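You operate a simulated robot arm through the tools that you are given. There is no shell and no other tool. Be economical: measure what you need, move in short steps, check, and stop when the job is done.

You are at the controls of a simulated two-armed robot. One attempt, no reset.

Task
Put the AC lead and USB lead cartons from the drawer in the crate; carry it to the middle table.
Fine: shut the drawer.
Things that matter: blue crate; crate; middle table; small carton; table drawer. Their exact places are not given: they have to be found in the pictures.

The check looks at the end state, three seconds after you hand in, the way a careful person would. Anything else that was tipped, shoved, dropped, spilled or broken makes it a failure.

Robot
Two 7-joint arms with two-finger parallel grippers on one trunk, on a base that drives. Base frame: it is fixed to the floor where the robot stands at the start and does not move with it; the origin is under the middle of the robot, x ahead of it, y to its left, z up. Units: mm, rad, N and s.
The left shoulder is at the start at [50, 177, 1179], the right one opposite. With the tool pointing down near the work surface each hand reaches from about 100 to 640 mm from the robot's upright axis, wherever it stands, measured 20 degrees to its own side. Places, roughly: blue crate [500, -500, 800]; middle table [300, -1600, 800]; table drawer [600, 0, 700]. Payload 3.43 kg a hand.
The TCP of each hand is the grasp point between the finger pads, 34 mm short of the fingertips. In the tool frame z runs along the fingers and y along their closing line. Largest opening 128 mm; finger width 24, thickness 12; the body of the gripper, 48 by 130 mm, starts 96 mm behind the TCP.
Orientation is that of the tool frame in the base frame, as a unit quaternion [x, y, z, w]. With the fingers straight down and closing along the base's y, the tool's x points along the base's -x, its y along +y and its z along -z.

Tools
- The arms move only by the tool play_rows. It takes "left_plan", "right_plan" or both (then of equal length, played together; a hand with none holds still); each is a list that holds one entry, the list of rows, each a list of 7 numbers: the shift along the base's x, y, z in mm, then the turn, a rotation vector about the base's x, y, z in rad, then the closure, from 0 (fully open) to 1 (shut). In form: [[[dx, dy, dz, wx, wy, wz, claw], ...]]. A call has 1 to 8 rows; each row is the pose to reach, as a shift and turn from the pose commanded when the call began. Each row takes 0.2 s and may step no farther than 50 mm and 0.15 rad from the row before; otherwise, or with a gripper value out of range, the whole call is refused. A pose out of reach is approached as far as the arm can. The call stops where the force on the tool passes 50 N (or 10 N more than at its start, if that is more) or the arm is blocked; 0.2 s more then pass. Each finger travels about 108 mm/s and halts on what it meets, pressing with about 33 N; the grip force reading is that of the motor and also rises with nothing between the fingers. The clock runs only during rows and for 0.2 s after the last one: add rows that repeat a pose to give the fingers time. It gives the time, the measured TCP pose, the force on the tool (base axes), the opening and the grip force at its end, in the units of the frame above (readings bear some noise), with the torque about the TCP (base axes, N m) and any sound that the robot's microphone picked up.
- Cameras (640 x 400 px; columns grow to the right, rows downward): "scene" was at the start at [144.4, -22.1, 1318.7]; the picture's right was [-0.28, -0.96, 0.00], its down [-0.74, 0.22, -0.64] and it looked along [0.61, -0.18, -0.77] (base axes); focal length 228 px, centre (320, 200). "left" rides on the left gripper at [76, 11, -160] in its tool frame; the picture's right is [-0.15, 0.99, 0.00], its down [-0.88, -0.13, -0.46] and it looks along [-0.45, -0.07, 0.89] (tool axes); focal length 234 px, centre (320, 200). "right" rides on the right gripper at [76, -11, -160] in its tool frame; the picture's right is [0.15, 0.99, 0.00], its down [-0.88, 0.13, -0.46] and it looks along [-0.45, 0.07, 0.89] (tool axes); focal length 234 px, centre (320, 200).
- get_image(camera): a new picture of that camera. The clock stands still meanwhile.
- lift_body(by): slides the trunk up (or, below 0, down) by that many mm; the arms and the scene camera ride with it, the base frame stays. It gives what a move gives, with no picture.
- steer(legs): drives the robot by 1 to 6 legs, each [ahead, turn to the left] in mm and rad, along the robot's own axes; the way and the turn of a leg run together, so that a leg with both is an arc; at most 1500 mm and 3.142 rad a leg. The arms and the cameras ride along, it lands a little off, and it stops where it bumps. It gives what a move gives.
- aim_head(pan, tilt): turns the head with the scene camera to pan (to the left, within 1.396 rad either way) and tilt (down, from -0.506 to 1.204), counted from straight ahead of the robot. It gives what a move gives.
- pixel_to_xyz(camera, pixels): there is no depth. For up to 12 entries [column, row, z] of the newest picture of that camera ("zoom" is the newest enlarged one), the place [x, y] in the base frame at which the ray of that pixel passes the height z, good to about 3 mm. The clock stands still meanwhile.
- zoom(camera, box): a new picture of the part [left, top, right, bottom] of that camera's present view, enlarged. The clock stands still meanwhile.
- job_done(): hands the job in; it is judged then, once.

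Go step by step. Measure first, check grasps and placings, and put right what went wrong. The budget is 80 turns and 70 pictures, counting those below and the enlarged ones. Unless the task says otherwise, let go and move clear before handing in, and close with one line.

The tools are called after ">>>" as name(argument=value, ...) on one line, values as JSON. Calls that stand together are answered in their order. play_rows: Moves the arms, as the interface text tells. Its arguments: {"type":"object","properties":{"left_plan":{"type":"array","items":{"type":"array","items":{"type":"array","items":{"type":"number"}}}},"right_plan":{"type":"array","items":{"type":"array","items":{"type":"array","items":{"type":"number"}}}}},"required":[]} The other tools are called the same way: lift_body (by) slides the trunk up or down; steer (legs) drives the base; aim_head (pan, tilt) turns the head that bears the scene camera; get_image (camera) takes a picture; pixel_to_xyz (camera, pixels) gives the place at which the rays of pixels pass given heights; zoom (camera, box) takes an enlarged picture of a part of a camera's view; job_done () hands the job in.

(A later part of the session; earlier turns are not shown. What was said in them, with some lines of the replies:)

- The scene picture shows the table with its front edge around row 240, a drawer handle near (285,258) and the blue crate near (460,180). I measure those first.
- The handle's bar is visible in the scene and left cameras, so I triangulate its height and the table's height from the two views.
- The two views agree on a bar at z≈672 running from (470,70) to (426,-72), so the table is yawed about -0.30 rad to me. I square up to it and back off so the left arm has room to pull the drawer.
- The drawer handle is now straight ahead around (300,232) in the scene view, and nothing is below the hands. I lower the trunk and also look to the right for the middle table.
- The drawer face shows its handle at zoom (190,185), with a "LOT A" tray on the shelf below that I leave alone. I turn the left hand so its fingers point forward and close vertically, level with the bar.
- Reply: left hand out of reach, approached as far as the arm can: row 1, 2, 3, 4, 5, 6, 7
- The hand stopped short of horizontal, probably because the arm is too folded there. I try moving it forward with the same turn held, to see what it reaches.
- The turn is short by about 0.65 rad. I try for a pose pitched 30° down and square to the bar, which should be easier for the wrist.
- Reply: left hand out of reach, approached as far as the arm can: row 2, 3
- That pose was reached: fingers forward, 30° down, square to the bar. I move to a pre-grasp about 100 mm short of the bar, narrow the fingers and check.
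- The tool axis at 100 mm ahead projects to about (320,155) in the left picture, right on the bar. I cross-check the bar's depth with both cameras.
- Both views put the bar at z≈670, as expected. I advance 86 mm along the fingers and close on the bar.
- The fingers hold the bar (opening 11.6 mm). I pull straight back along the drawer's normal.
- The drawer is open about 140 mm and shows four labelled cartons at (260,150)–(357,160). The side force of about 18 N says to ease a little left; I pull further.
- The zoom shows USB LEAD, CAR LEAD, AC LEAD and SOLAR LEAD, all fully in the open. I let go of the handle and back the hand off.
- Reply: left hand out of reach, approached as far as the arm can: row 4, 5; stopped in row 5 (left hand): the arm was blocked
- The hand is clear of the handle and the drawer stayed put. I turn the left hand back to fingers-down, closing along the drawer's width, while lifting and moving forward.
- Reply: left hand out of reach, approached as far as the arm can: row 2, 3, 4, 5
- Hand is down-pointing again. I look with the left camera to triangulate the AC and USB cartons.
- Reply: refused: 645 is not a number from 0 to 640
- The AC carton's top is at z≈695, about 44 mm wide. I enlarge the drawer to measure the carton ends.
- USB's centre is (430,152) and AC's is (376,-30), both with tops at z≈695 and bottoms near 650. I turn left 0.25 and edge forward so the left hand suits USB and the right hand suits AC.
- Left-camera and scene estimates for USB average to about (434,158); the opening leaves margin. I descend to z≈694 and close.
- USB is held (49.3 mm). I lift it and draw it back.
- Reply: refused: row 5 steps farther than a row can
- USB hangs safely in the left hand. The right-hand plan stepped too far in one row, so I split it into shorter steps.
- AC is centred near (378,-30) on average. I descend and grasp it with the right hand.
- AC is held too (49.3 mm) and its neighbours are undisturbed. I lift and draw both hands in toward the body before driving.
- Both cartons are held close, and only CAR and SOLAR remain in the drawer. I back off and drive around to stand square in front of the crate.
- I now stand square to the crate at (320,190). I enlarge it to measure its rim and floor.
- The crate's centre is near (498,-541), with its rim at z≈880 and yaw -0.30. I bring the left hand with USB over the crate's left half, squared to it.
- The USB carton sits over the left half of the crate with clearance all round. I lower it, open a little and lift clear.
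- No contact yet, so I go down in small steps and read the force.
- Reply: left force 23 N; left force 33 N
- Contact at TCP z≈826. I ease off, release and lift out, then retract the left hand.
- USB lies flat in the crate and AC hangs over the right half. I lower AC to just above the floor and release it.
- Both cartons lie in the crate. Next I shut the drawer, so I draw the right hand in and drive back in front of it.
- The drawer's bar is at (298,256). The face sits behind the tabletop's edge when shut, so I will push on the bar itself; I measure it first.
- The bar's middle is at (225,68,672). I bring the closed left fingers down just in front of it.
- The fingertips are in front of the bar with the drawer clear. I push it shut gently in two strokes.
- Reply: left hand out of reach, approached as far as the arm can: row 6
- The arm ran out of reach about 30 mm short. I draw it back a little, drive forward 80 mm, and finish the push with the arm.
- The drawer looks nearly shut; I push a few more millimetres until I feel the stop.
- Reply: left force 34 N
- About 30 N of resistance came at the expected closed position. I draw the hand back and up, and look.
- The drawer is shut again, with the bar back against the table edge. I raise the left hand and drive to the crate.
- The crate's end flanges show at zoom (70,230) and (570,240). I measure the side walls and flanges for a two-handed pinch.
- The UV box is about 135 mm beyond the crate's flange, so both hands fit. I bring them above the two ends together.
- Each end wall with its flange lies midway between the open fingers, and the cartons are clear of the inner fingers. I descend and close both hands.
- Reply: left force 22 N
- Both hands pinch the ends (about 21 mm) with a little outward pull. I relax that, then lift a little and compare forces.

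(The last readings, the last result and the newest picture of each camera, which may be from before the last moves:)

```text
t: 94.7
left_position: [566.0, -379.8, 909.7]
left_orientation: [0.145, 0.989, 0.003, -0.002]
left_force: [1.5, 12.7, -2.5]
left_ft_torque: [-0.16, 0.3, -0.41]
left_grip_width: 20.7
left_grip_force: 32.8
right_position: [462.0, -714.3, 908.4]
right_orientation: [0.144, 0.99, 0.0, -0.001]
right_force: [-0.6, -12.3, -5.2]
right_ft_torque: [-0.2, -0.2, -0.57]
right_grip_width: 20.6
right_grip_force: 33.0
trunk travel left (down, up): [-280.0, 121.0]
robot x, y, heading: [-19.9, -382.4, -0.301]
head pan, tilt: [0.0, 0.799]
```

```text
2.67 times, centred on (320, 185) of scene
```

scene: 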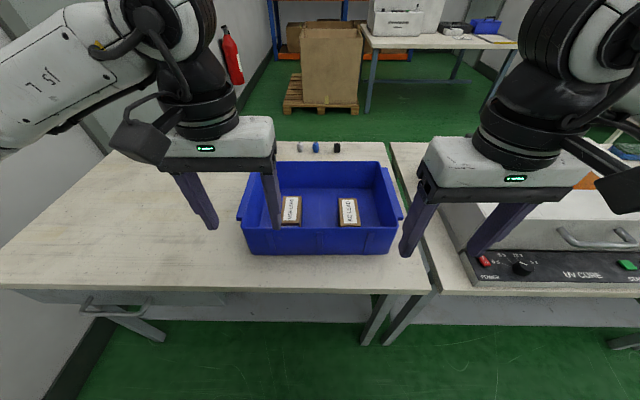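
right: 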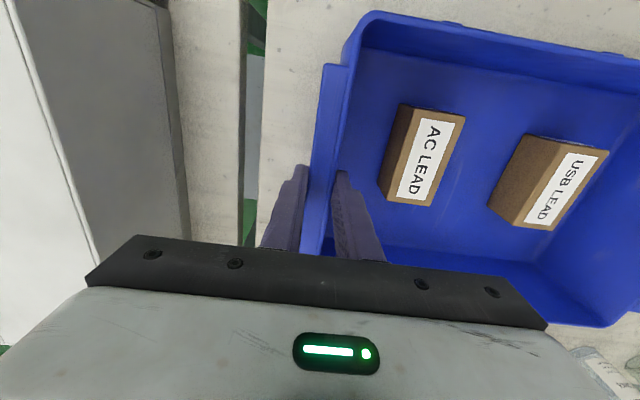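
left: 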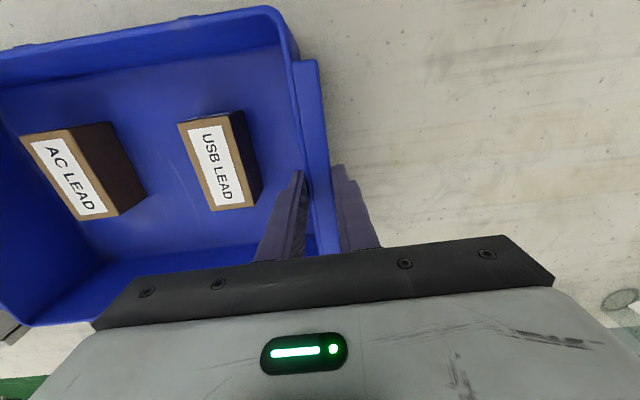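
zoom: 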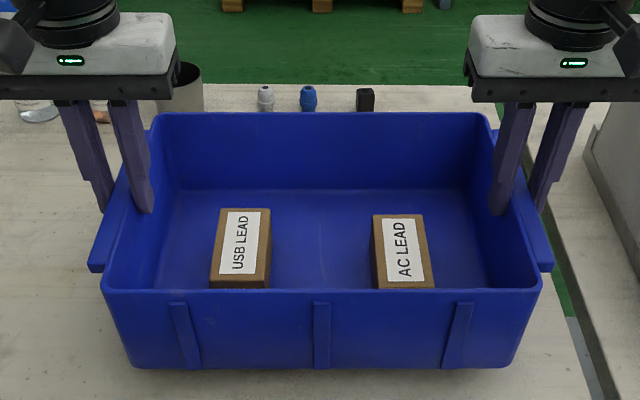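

The crate hangs level and holds about 8 N in all. I lift it further and draw it in toward the body.

>>> play_rows(left_plan=[[[0, 0, 20, 0, 0, 0, 1], [0, 0, 40, 0, 0, 0, 1], [0, 0, 60, 0, 0, 0, 1], [-10, 3, 75, 0, 0, 0, 1], [-30, 9, 85, 0, 0, 0, 1], [-52, 16, 90, 0, 0, 0, 1], [-76, 23, 90, 0, 0, 0, 1], [-100, 30, 90, 0, 0, 0, 1]]], right_plan=[[[0, 0, 20, 0, 0, 0, 1], [0, 0, 40, 0, 0, 0, 1], [0, 0, 60, 0, 0, 0, 1], [-10, 3, 75, 0, 0, 0, 1], [-30, 9, 85, 0, 0, 0, 1], [-52, 16, 90, 0, 0, 0, 1], [-76, 23, 90, 0, 0, 0, 1], [-100, 30, 90, 0, 0, 0, 1]]])

>>> steer(legs=[[-330, 0]])

>>> aim_head(pan=-0.9, tilt=0.5)

>>> get_image(camera="scene")

```text
t: 96.5
left_position: [465.1, -351.0, 998.0]
left_orientation: [0.145, 0.989, 0.004, 0.0]
left_force: [2.7, 14.0, -1.4]
left_ft_torque: [-0.31, 0.4, -0.21]
left_grip_width: 20.7
left_grip_force: 33.3
right_position: [361.2, -684.6, 997.9]
right_orientation: [0.143, 0.99, 0.0, -0.001]
right_force: [-2.7, -13.5, -6.2]
right_ft_torque: [-0.44, -0.2, -0.21]
right_grip_width: 20.5
right_grip_force: 33.1
trunk travel left (down, up): [-280.0, 121.0]
robot x, y, heading: [-20.3, -379.4, -0.299]
head pan, tilt: [0.0, 0.799]
```

```text
t: 98.7
left_position: [148.1, -251.7, 998.3]
left_orientation: [0.145, 0.989, 0.003, -0.001]
left_force: [2.2, 14.1, -1.6]
left_ft_torque: [-0.38, 0.04, -0.14]
left_grip_width: 20.9
left_grip_force: 33.1
right_position: [45.5, -587.2, 997.7]
right_orientation: [0.144, 0.99, 0.001, -0.001]
right_force: [-2.3, -13.4, -5.6]
right_ft_torque: [-0.26, 0.14, -0.28]
right_grip_width: 20.8
right_grip_force: 33.8
trunk travel left (down, up): [-280.0, 121.0]
robot x, y, heading: [-337.1, -286.2, -0.303]
head pan, tilt: [0.0, 0.799]
```

```text
t: 99.9
left_position: [148.8, -252.0, 997.3]
left_orientation: [0.146, 0.989, 0.004, -0.001]
left_force: [-1.3, 1.0, -1.5]
left_ft_torque: [-0.67, 0.25, -0.26]
left_grip_width: 21.0
left_grip_force: 32.7
right_position: [44.2, -588.5, 997.8]
right_orientation: [0.144, 0.99, 0.0, 0.0]
right_force: [1.1, -1.7, -5.9]
right_ft_torque: [-0.12, -0.03, -0.28]
right_grip_width: 20.7
right_grip_force: 32.9
trunk travel left (down, up): [-280.0, 121.0]
robot x, y, heading: [-335.5, -284.9, -0.302]
head pan, tilt: [-0.901, 0.499]
```

```text
15 pictures are left
```

scene: 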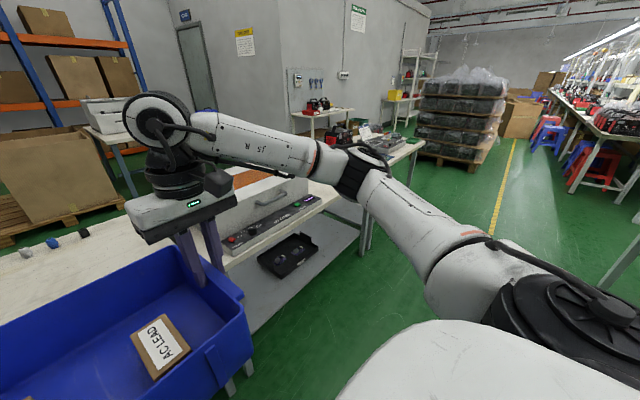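

The crate rides steadily. Table 2 holds the UV CURE unit and another table stands beyond it, so I drive along the row to see which table is the middle one.

>>> steer(legs=[[0, -1.571], [700, 0]])

>>> aim_head(pan=1.1, tilt=0.45)

>>> get_image(camera="scene")

```text
t: 107.6
left_position: [-526.9, -1436.2, 997.3]
left_orientation: [0.807, 0.591, 0.004, 0.003]
left_force: [2.6, 0.2, -1.8]
left_ft_torque: [0.2, 0.58, -0.21]
left_grip_width: 20.7
left_grip_force: 32.5
right_position: [-860.2, -1326.1, 997.4]
right_orientation: [0.806, 0.592, 0.001, -0.001]
right_force: [-3.0, -0.7, -5.5]
right_ft_torque: [0.0, 0.08, -0.32]
right_grip_width: 20.9
right_grip_force: 33.4
trunk travel left (down, up): [-280.0, 121.0]
robot x, y, heading: [-547.8, -949.2, -1.888]
head pan, tilt: [-0.901, 0.499]
```

```text
t: 109.5
left_position: [-527.4, -1435.8, 997.0]
left_orientation: [0.807, 0.59, 0.004, 0.002]
left_force: [1.6, 1.3, -1.7]
left_ft_torque: [0.17, 0.66, -0.2]
left_grip_width: 20.8
left_grip_force: 33.1
right_position: [-860.3, -1326.5, 998.0]
right_orientation: [0.806, 0.592, 0.0, -0.001]
right_force: [-0.7, -2.0, -5.9]
right_ft_torque: [0.03, 0.06, -0.34]
right_grip_width: 20.6
right_grip_force: 32.6
trunk travel left (down, up): [-280.0, 121.0]
robot x, y, heading: [-550.3, -947.4, -1.885]
head pan, tilt: [1.1, 0.45]
```

```text
14 pictures are left
```

scene: 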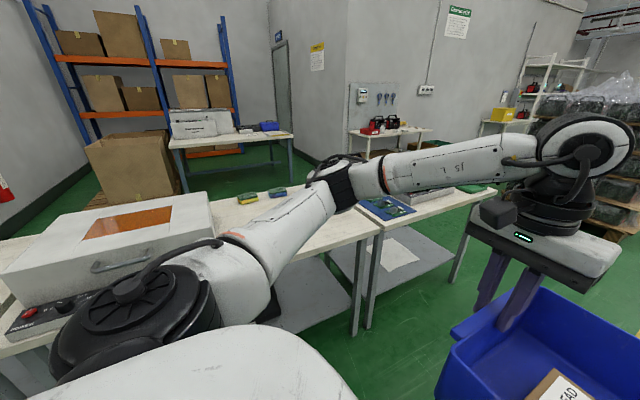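

Three tables stand in a row; the middle one carries the UV unit at (120,230) with free top to its right, and its right end is near (378,232). I measure it.

>>> pixel_to_xyz(camera="scene", pixels=[[375, 231, 778], [362, 238, 778], [346, 207, 778], [498, 190, 778], [248, 202, 785], [278, 195, 785], [215, 205, 778], [385, 212, 778]])

>>> aim_head(pan=1.35, tilt=0.6)

>>> get_image(camera="scene")

```text
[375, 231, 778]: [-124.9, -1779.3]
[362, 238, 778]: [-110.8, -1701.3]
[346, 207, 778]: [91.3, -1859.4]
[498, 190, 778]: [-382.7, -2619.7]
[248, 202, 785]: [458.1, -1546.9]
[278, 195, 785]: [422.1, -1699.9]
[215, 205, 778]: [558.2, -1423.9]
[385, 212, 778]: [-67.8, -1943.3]
```

```text
t: 110.3
left_position: [-525.6, -1435.2, 997.0]
left_orientation: [0.807, 0.59, 0.003, 0.002]
left_force: [0.8, 1.4, -2.7]
left_ft_torque: [0.16, 0.58, -0.16]
left_grip_width: 20.8
left_grip_force: 32.5
right_position: [-859.1, -1325.3, 998.1]
right_orientation: [0.806, 0.592, 0.001, 0.0]
right_force: [-1.7, -2.5, -5.7]
right_ft_torque: [-0.01, 0.06, -0.28]
right_grip_width: 20.7
right_grip_force: 32.6
trunk travel left (down, up): [-280.0, 121.0]
robot x, y, heading: [-552.2, -946.2, -1.886]
head pan, tilt: [1.349, 0.6]
```

```text
13 pictures are left
```

scene: 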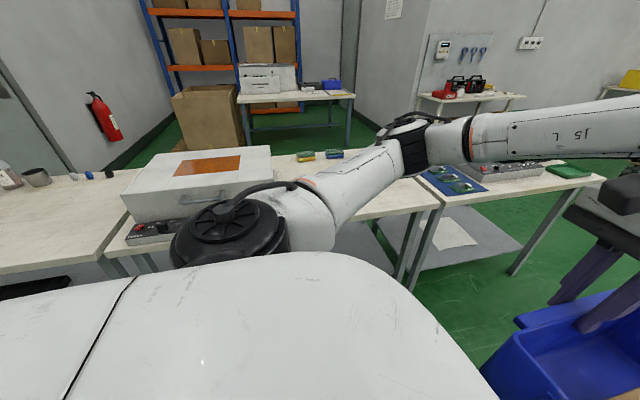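

The middle table's right half is free (sponges sit at the back near f≈890). I drive further along and turn to face that free space.

>>> steer(legs=[[355, 0], [0, 1.588]])

>>> aim_head(pan=0, tilt=0.6)

>>> get_image(camera="scene")

```text
t: 116.5
left_position: [-175.4, -1251.9, 997.4]
left_orientation: [0.139, 0.99, 0.004, -0.002]
left_force: [-1.3, 2.1, -2.6]
left_ft_torque: [-0.6, 0.18, -0.16]
left_grip_width: 21.2
left_grip_force: 33.4
right_position: [-275.0, -1587.2, 997.7]
right_orientation: [0.138, 0.99, 0.0, 0.0]
right_force: [0.6, -0.8, -5.2]
right_ft_torque: [0.0, -0.06, -0.25]
right_grip_width: 20.9
right_grip_force: 33.2
trunk travel left (down, up): [-280.0, 121.0]
robot x, y, heading: [-664.7, -1284.2, -0.284]
head pan, tilt: [1.349, 0.6]
```

```text
t: 118.0
left_position: [-175.3, -1250.7, 998.8]
left_orientation: [0.138, 0.99, 0.004, -0.001]
left_force: [-1.4, 1.5, -2.0]
left_ft_torque: [-0.68, 0.19, -0.2]
left_grip_width: 20.6
left_grip_force: 32.5
right_position: [-275.4, -1587.4, 998.2]
right_orientation: [0.138, 0.99, 0.001, -0.001]
right_force: [1.4, -0.7, -6.5]
right_ft_torque: [-0.06, 0.0, -0.26]
right_grip_width: 20.7
right_grip_force: 33.2
trunk travel left (down, up): [-280.0, 121.0]
robot x, y, heading: [-667.9, -1286.7, -0.289]
head pan, tilt: [0.0, 0.6]
```

```text
12 pictures are left
```

scene: 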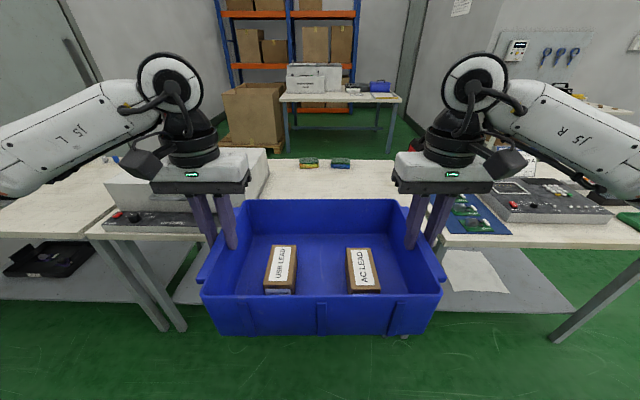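

>>> pixel_to_xyz(camera="scene", pixels=[[309, 166, 780], [341, 166, 780], [268, 175, 860], [240, 202, 860], [268, 160, 900], [104, 236, 778], [440, 232, 778], [448, 202, 778], [400, 187, 778], [382, 172, 778]])

>>> zoom(camera="scene", box=[220, 140, 480, 302])

```text
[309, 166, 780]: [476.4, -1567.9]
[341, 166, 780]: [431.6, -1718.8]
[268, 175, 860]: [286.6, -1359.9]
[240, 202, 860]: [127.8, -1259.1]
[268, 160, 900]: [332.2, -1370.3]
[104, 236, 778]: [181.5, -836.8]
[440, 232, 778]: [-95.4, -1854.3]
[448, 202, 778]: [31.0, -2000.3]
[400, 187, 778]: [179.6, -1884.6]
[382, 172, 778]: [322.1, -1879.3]
```

```text
2.46 times, centred on (350, 221) of scene
```

zoom: 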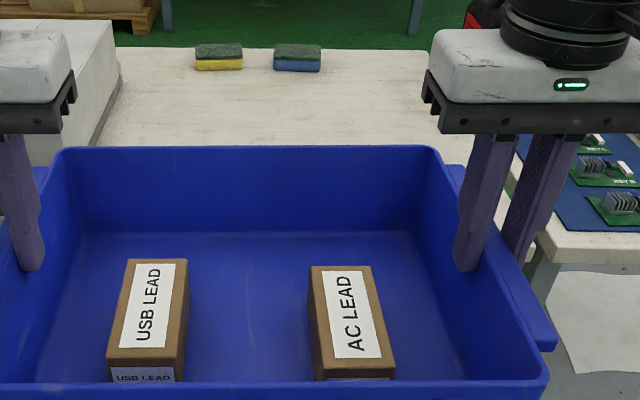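

>>> pixel_to_xyz(camera="zoom", pixels=[[427, 52, 778], [534, 136, 778], [547, 262, 778], [510, 190, 778], [121, 70, 778], [99, 143, 778], [122, 52, 778]])

```text
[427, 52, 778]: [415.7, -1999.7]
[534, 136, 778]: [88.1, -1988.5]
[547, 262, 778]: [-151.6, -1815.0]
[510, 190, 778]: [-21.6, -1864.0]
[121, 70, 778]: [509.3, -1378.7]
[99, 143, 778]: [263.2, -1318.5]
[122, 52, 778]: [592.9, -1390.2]
```

In table axes the free part runs from the UV box (l≈-1180) to the table's end (l≈-1775), front edge f≈395, sponges at f≈870+. I drive in with a slight shift right so the crate is centred at l≈-1480.

>>> steer(legs=[[0, -0.195], [310, 0], [0, 0.185]])

>>> get_image(camera="scene")

```text
t: 121.5
left_position: [98.0, -1400.3, 996.5]
left_orientation: [0.145, 0.989, 0.004, -0.001]
left_force: [-0.6, 2.2, -2.7]
left_ft_torque: [-0.65, 0.28, -0.18]
left_grip_width: 21.1
left_grip_force: 33.0
right_position: [-5.6, -1736.0, 999.0]
right_orientation: [0.144, 0.99, -0.001, -0.001]
right_force: [0.6, -1.1, -4.7]
right_ft_torque: [0.02, -0.11, -0.25]
right_grip_width: 21.2
right_grip_force: 32.9
trunk travel left (down, up): [-280.0, 121.0]
robot x, y, heading: [-390.1, -1431.4, -0.3]
head pan, tilt: [0.0, 0.6]
```

```text
10 pictures are left
```

scene: 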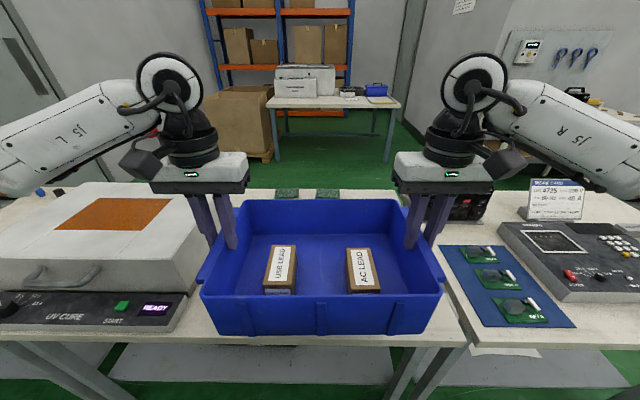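

The crate is centred at f≈505, l≈-1485, with the UV box to its left and table 3 to its right clear. I extend 95 mm over the table and start lowering.

>>> play_rows(left_plan=[[[18, -5, 0, 0, 0, 0, 1], [37, -11, 0, 0, 0, 0, 1], [56, -17, 0, 0, 0, 0, 1], [75, -23, 0, 0, 0, 0, 1], [91, -28, 0, 0, 0, 0, 1], [91, -28, -30, 0, 0, 0, 1], [91, -28, -60, 0, 0, 0, 1], [91, -28, -85, 0, 0, 0, 1]]], right_plan=[[[18, -5, 0, 0, 0, 0, 1], [37, -11, 0, 0, 0, 0, 1], [56, -17, 0, 0, 0, 0, 1], [75, -23, 0, 0, 0, 0, 1], [91, -28, 0, 0, 0, 0, 1], [91, -28, -30, 0, 0, 0, 1], [91, -28, -60, 0, 0, 0, 1], [91, -28, -85, 0, 0, 0, 1]]])

>>> get_image(camera="scene")

```text
t: 123.3
left_position: [189.6, -1429.0, 911.4]
left_orientation: [0.145, 0.989, 0.004, -0.001]
left_force: [-0.4, 2.1, -1.9]
left_ft_torque: [-0.49, 0.31, -0.28]
left_grip_width: 20.8
left_grip_force: 33.1
right_position: [85.2, -1764.3, 911.7]
right_orientation: [0.144, 0.99, 0.0, -0.002]
right_force: [0.9, -2.2, -5.1]
right_ft_torque: [-0.14, -0.11, -0.16]
right_grip_width: 20.8
right_grip_force: 32.9
trunk travel left (down, up): [-280.0, 121.0]
robot x, y, heading: [-386.8, -1433.3, -0.301]
head pan, tilt: [0.0, 0.6]
```

```text
9 pictures are left
```

scene: 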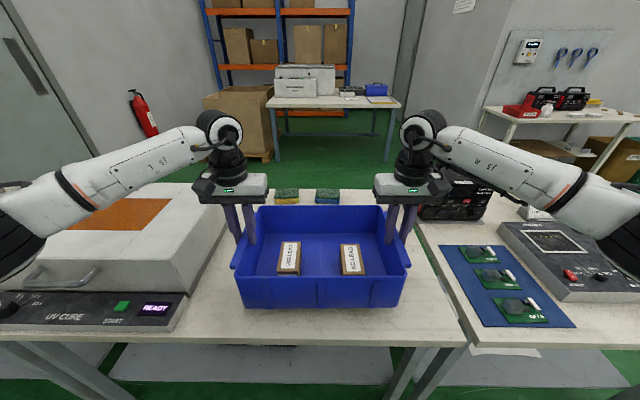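

Everything around is clear. I lower the last 33 mm gently, watching for contact.

>>> play_rows(left_plan=[[[0, 0, -10, 0, 0, 0, 1], [0, 0, -18, 0, 0, 0, 1], [0, 0, -24, 0, 0, 0, 1], [0, 0, -29, 0, 0, 0, 1], [0, 0, -29, 0, 0, 0, 1]]], right_plan=[[[0, 0, -10, 0, 0, 0, 1], [0, 0, -18, 0, 0, 0, 1], [0, 0, -24, 0, 0, 0, 1], [0, 0, -29, 0, 0, 0, 1], [0, 0, -29, 0, 0, 0, 1]]])

>>> play_rows(left_plan=[[[0, 0, -2, 0, 0, 0, 1], [0, 0, -4, 0, 0, 0, 1]]], right_plan=[[[0, 0, -2, 0, 0, 0, 1], [0, 0, -4, 0, 0, 0, 1]]])

```text
t: 124.5
left_position: [188.1, -1428.5, 883.4]
left_orientation: [0.145, 0.989, 0.003, -0.001]
left_force: [-0.4, 0.4, -2.0]
left_ft_torque: [-0.57, 0.22, -0.08]
left_grip_width: 20.8
left_grip_force: 33.1
right_position: [84.4, -1762.7, 883.0]
right_orientation: [0.145, 0.989, 0.001, -0.001]
right_force: [0.9, -1.2, -6.1]
right_ft_torque: [-0.08, -0.04, -0.28]
right_grip_width: 20.8
right_grip_force: 33.0
trunk travel left (down, up): [-280.0, 121.0]
robot x, y, heading: [-389.0, -1431.9, -0.298]
head pan, tilt: [0.0, 0.6]
```

```text
t: 125.1
left_position: [188.3, -1428.8, 879.3]
left_orientation: [0.146, 0.989, 0.003, -0.001]
left_force: [-0.4, 2.5, -1.2]
left_ft_torque: [-0.59, -0.03, -0.18]
left_grip_width: 20.5
left_grip_force: 33.1
right_position: [84.3, -1763.3, 879.5]
right_orientation: [0.144, 0.99, 0.001, -0.002]
right_force: [0.5, -1.2, -5.7]
right_ft_torque: [0.04, -0.02, -0.21]
right_grip_width: 20.8
right_grip_force: 32.5
trunk travel left (down, up): [-280.0, 121.0]
robot x, y, heading: [-391.3, -1434.2, -0.298]
head pan, tilt: [0.0, 0.6]
```

>>> play_rows(left_plan=[[[0, 0, -2, 0, 0, 0, 1], [0, 0, -4, 0, 0, 0, 1]]], right_plan=[[[0, 0, -2, 0, 0, 0, 1], [0, 0, -4, 0, 0, 0, 1]]])

```text
t: 125.7
left_position: [187.6, -1429.0, 880.2]
left_orientation: [0.144, 0.99, 0.002, 0.001]
left_force: [-1.1, 3.2, 18.3]
left_ft_torque: [-0.09, 0.92, -0.28]
left_grip_width: 20.9
left_grip_force: 33.3
right_position: [83.6, -1763.0, 879.5]
right_orientation: [0.145, 0.989, 0.001, 0.0]
right_force: [3.7, -4.5, 4.8]
right_ft_torque: [0.35, 0.92, -0.15]
right_grip_width: 21.2
right_grip_force: 33.4
trunk travel left (down, up): [-280.0, 121.0]
robot x, y, heading: [-393.9, -1430.0, -0.298]
head pan, tilt: [0.0, 0.6]
```

The crate has touched down (upward force on both hands). I ease up slightly, open both hands, lift straight up and draw back.

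>>> play_rows(left_plan=[[[0, 0, 2, 0, 0, 0, 0.9], [0, 0, 2, 0, 0, 0, 0.55], [0, 0, 2, 0, 0, 0, 0.5], [0, 0, 2, 0, 0, 0, 0.5], [0, 0, 30, 0, 0, 0, 0.5], [0, 0, 75, 0, 0, 0, 0.5], [0, 0, 115, 0, 0, 0, 0.5]]], right_plan=[[[0, 0, 2, 0, 0, 0, 0.9], [0, 0, 2, 0, 0, 0, 0.55], [0, 0, 2, 0, 0, 0, 0.5], [0, 0, 2, 0, 0, 0, 0.5], [0, 0, 30, 0, 0, 0, 0.5], [0, 0, 75, 0, 0, 0, 0.5], [0, 0, 115, 0, 0, 0, 0.5]]])

>>> play_rows(left_plan=[[[-43, 13, 0, 0, 0, 0, 0.5], [-86, 26, 0, 0, 0, 0, 0.5], [-129, 39, 0, 0, 0, 0, 0.5], [-172, 52, 0, 0, 0, 0, 0.5]]], right_plan=[[[-43, 13, 0, 0, 0, 0, 0.5], [-86, 26, 0, 0, 0, 0, 0.5], [-129, 39, 0, 0, 0, 0, 0.5], [-172, 52, 0, 0, 0, 0, 0.5]]])

>>> steer(legs=[[-250, 0]])

>>> get_image(camera="scene")

```text
t: 127.3
left_position: [187.6, -1428.3, 989.7]
left_orientation: [0.145, 0.989, 0.003, -0.002]
left_force: [-0.2, 0.9, -0.1]
left_ft_torque: [0.01, 0.03, 0.02]
left_grip_width: 64.0
left_grip_force: 0.0
right_position: [83.2, -1763.3, 991.6]
right_orientation: [0.144, 0.99, 0.001, -0.001]
right_force: [-0.1, -0.5, -0.2]
right_ft_torque: [0.01, -0.01, 0.01]
right_grip_width: 64.1
right_grip_force: 0.0
trunk travel left (down, up): [-280.0, 121.0]
robot x, y, heading: [-390.0, -1430.2, -0.302]
head pan, tilt: [0.0, 0.6]
```

```text
t: 128.3
left_position: [16.5, -1376.9, 992.3]
left_orientation: [0.145, 0.989, 0.003, -0.001]
left_force: [-0.1, 0.2, 0.9]
left_ft_torque: [0.02, -0.01, 0.0]
left_grip_width: 63.9
left_grip_force: 0.1
right_position: [-86.1, -1710.7, 991.3]
right_orientation: [0.146, 0.989, 0.0, 0.0]
right_force: [0.0, -0.4, 1.1]
right_ft_torque: [0.03, 0.0, -0.02]
right_grip_width: 64.0
right_grip_force: 0.1
trunk travel left (down, up): [-280.0, 121.0]
robot x, y, heading: [-392.7, -1431.5, -0.299]
head pan, tilt: [0.0, 0.6]
```

```text
t: 130.1
left_position: [-221.7, -1303.1, 990.5]
left_orientation: [0.145, 0.989, 0.004, 0.0]
left_force: [0.3, 0.2, -0.1]
left_ft_torque: [0.0, 0.01, -0.04]
left_grip_width: 64.1
left_grip_force: 0.1
right_position: [-325.6, -1638.5, 991.8]
right_orientation: [0.145, 0.989, 0.0, -0.001]
right_force: [0.4, 0.8, 0.3]
right_ft_torque: [0.01, 0.0, -0.01]
right_grip_width: 63.9
right_grip_force: 0.1
trunk travel left (down, up): [-280.0, 121.0]
robot x, y, heading: [-628.1, -1359.5, -0.299]
head pan, tilt: [0.0, 0.6]
```

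```text
8 pictures are left
```

scene: 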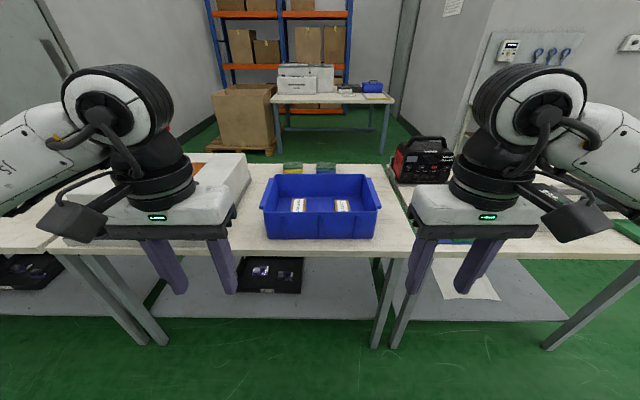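

The crate stands flat on the middle table with both cartons inside and the hands are clear. I take one last look back at the first table and drawer.

>>> aim_head(pan=0.95, tilt=0.4)

>>> get_image(camera="scene")

```text
t: 131.3
left_position: [-222.7, -1303.5, 991.2]
left_orientation: [0.146, 0.989, 0.003, -0.001]
left_force: [0.3, 0.3, 0.0]
left_ft_torque: [-0.03, 0.01, 0.0]
left_grip_width: 64.1
left_grip_force: 0.0
right_position: [-325.5, -1637.5, 992.2]
right_orientation: [0.146, 0.989, 0.0, -0.001]
right_force: [-0.6, 0.1, 0.0]
right_ft_torque: [0.02, 0.0, 0.03]
right_grip_width: 64.2
right_grip_force: 0.0
trunk travel left (down, up): [-280.0, 121.0]
robot x, y, heading: [-625.8, -1357.9, -0.302]
head pan, tilt: [0.949, 0.4]
```

```text
7 pictures are left
```

scene: 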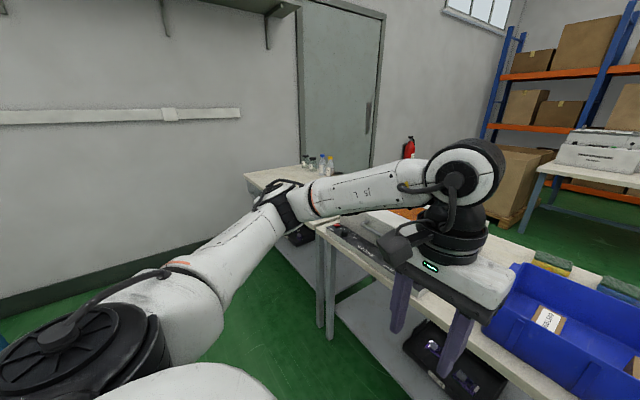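

The bottles still stand on the first table near (318,163), nothing sticks out of its front, and the crate is in place. I hand in.

>>> job_done()

```text
The job is handed in.
```

The blue crate is on the middle table with the AC lead and USB lead cartons inside, the drawer is shut, and both hands are clear.
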